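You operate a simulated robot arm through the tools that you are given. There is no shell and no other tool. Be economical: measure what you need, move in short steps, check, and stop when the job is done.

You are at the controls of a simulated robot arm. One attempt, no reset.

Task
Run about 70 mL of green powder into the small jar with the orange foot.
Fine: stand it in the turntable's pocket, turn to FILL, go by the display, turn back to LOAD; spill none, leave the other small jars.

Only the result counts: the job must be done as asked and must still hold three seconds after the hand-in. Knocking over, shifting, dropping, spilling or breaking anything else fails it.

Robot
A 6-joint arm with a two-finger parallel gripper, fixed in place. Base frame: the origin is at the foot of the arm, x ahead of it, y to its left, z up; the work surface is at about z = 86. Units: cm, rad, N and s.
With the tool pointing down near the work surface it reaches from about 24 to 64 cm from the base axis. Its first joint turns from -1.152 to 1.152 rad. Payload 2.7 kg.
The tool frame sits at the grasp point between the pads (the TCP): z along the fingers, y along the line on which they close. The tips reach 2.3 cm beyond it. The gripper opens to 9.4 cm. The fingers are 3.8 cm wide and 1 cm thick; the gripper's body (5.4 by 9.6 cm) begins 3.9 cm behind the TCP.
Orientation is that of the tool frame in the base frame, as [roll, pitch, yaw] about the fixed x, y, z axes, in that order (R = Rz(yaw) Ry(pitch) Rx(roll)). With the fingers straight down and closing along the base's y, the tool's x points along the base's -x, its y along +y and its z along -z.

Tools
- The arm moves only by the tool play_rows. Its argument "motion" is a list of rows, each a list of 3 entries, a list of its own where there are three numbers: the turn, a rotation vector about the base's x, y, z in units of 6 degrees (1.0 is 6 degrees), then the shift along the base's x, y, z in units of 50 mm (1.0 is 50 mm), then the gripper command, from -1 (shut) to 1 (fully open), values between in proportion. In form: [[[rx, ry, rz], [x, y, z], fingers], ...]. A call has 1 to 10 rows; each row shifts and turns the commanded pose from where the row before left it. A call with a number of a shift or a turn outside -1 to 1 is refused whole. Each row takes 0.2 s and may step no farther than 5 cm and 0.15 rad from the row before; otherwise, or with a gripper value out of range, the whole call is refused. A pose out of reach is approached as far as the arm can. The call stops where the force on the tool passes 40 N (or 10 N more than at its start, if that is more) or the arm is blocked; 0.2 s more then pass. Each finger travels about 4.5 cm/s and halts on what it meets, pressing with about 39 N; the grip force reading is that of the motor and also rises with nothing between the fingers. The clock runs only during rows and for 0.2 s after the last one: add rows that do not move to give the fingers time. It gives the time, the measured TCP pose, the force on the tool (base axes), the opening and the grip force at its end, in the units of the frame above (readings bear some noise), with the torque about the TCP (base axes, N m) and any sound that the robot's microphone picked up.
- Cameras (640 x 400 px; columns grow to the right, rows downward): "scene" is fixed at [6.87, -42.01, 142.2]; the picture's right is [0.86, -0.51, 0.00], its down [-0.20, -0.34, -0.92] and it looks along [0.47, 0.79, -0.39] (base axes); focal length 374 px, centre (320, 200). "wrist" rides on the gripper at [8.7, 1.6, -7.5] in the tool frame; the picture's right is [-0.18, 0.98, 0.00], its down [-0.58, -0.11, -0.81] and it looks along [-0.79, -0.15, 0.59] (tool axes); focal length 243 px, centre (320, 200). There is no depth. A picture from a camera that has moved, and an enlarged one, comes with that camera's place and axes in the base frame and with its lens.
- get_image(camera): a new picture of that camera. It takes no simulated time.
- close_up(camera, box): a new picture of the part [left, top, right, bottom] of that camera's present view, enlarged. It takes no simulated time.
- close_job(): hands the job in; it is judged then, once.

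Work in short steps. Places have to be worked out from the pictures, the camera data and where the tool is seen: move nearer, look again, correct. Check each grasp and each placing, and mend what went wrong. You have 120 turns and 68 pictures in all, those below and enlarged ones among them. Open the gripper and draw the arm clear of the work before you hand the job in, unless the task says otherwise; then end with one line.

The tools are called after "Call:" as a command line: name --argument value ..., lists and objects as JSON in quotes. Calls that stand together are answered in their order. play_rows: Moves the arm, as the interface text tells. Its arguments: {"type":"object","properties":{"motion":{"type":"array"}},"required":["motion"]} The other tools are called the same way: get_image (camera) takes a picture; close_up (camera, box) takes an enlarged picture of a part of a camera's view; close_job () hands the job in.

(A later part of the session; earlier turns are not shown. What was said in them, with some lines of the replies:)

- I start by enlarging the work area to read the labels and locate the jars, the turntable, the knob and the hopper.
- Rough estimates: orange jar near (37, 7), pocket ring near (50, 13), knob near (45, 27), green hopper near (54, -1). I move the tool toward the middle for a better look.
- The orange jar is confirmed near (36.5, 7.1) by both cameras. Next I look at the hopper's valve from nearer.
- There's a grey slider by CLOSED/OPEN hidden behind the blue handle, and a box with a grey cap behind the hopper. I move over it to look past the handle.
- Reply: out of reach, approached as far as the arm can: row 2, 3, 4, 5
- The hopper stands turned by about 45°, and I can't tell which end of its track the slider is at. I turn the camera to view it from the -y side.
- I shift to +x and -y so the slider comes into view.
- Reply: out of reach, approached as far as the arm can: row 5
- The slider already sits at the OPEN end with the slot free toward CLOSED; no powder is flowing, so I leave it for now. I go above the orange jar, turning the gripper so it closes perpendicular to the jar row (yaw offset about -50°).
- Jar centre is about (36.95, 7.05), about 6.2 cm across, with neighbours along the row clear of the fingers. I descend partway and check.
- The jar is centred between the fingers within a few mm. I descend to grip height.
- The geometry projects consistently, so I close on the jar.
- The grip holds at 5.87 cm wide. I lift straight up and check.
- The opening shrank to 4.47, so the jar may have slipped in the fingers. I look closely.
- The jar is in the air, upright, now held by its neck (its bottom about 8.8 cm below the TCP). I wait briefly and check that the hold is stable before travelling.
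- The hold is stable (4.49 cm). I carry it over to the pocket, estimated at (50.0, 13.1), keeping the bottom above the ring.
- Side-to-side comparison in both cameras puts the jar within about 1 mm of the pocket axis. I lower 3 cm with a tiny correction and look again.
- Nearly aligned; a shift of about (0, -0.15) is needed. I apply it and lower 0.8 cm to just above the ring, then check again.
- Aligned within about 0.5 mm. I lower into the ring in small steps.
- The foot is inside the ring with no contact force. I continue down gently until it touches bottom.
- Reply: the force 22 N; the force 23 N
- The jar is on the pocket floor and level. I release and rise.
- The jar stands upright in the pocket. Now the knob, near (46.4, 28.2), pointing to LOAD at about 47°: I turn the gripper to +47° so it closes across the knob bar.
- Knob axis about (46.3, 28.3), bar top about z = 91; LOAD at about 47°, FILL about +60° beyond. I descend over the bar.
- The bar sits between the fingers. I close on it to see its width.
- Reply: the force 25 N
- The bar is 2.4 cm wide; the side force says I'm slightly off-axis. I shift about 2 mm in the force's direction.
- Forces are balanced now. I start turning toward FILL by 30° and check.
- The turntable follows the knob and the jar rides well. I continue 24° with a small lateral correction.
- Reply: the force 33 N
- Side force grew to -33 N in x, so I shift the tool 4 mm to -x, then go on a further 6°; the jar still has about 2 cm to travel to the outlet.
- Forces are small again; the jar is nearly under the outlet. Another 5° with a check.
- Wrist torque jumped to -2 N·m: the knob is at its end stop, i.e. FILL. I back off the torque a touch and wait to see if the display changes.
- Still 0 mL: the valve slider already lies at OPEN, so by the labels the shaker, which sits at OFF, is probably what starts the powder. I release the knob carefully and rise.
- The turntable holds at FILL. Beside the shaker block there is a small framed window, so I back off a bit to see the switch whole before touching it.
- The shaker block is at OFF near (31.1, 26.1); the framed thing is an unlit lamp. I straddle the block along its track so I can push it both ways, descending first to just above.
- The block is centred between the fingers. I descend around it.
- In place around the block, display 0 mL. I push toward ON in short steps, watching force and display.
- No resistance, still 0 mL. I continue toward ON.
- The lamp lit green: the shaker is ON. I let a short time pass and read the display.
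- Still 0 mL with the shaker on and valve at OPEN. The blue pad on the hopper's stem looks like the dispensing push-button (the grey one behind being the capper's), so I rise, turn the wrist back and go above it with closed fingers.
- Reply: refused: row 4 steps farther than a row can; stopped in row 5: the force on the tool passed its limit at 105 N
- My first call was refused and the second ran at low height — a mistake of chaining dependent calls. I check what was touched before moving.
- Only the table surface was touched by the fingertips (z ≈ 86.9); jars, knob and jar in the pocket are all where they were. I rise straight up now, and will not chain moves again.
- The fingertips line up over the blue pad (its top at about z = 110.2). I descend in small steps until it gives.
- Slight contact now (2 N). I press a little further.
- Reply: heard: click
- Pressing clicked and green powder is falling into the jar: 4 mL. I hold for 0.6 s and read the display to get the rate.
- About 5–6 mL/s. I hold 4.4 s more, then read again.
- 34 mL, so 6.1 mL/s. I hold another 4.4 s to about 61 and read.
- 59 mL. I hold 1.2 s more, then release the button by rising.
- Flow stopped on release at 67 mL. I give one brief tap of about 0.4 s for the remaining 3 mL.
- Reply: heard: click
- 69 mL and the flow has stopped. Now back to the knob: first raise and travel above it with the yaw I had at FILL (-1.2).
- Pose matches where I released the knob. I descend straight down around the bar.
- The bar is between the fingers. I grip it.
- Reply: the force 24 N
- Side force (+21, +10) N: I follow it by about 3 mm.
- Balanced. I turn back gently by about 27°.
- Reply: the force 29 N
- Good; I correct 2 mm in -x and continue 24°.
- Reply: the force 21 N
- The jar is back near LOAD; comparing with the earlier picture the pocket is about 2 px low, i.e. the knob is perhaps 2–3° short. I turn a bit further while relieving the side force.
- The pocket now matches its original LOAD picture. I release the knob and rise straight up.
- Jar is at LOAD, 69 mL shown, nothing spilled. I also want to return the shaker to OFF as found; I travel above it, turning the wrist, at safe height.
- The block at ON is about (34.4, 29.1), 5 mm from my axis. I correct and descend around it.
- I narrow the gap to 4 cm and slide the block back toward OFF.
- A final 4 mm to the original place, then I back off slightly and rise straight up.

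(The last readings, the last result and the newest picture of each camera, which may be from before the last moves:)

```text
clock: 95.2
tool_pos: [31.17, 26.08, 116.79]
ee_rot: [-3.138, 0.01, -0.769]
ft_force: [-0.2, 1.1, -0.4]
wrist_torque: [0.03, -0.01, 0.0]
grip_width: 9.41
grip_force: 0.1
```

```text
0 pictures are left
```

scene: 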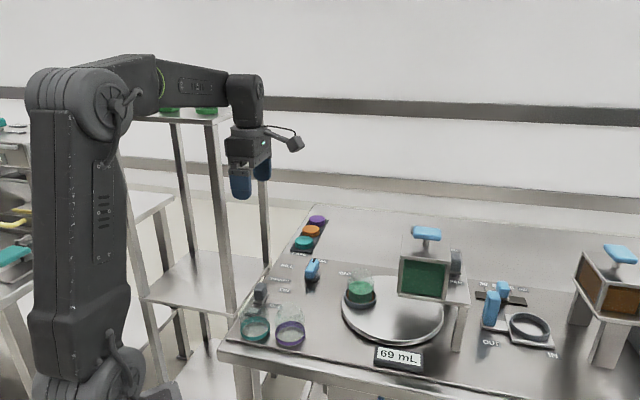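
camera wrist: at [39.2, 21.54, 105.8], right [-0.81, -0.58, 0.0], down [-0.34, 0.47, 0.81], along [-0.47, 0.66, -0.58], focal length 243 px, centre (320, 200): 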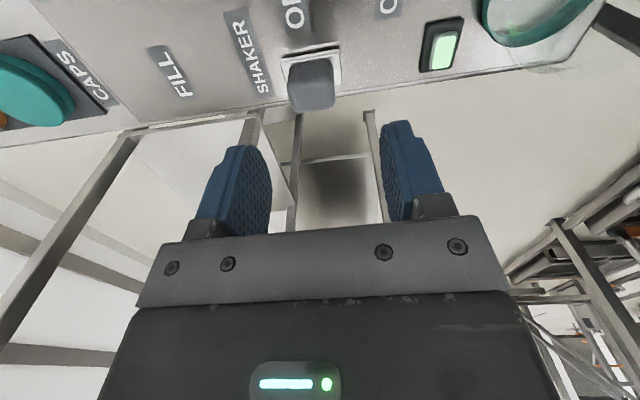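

The shaker is back at OFF with its lamp dark. The jar stands at LOAD with 69 mL, the other jars are unmoved and the arm is clear, so I hand in.

Call:
close_job

```text
The job is handed in.
```

The orange-footed jar is in the turntable's pocket at LOAD with 69 mL of green powder by the display. I saw no spill, and the other small jars did not move. Along the way the fingertips hit the bare table once and nothing moved, and I switched the shaker on, then back to OFF.
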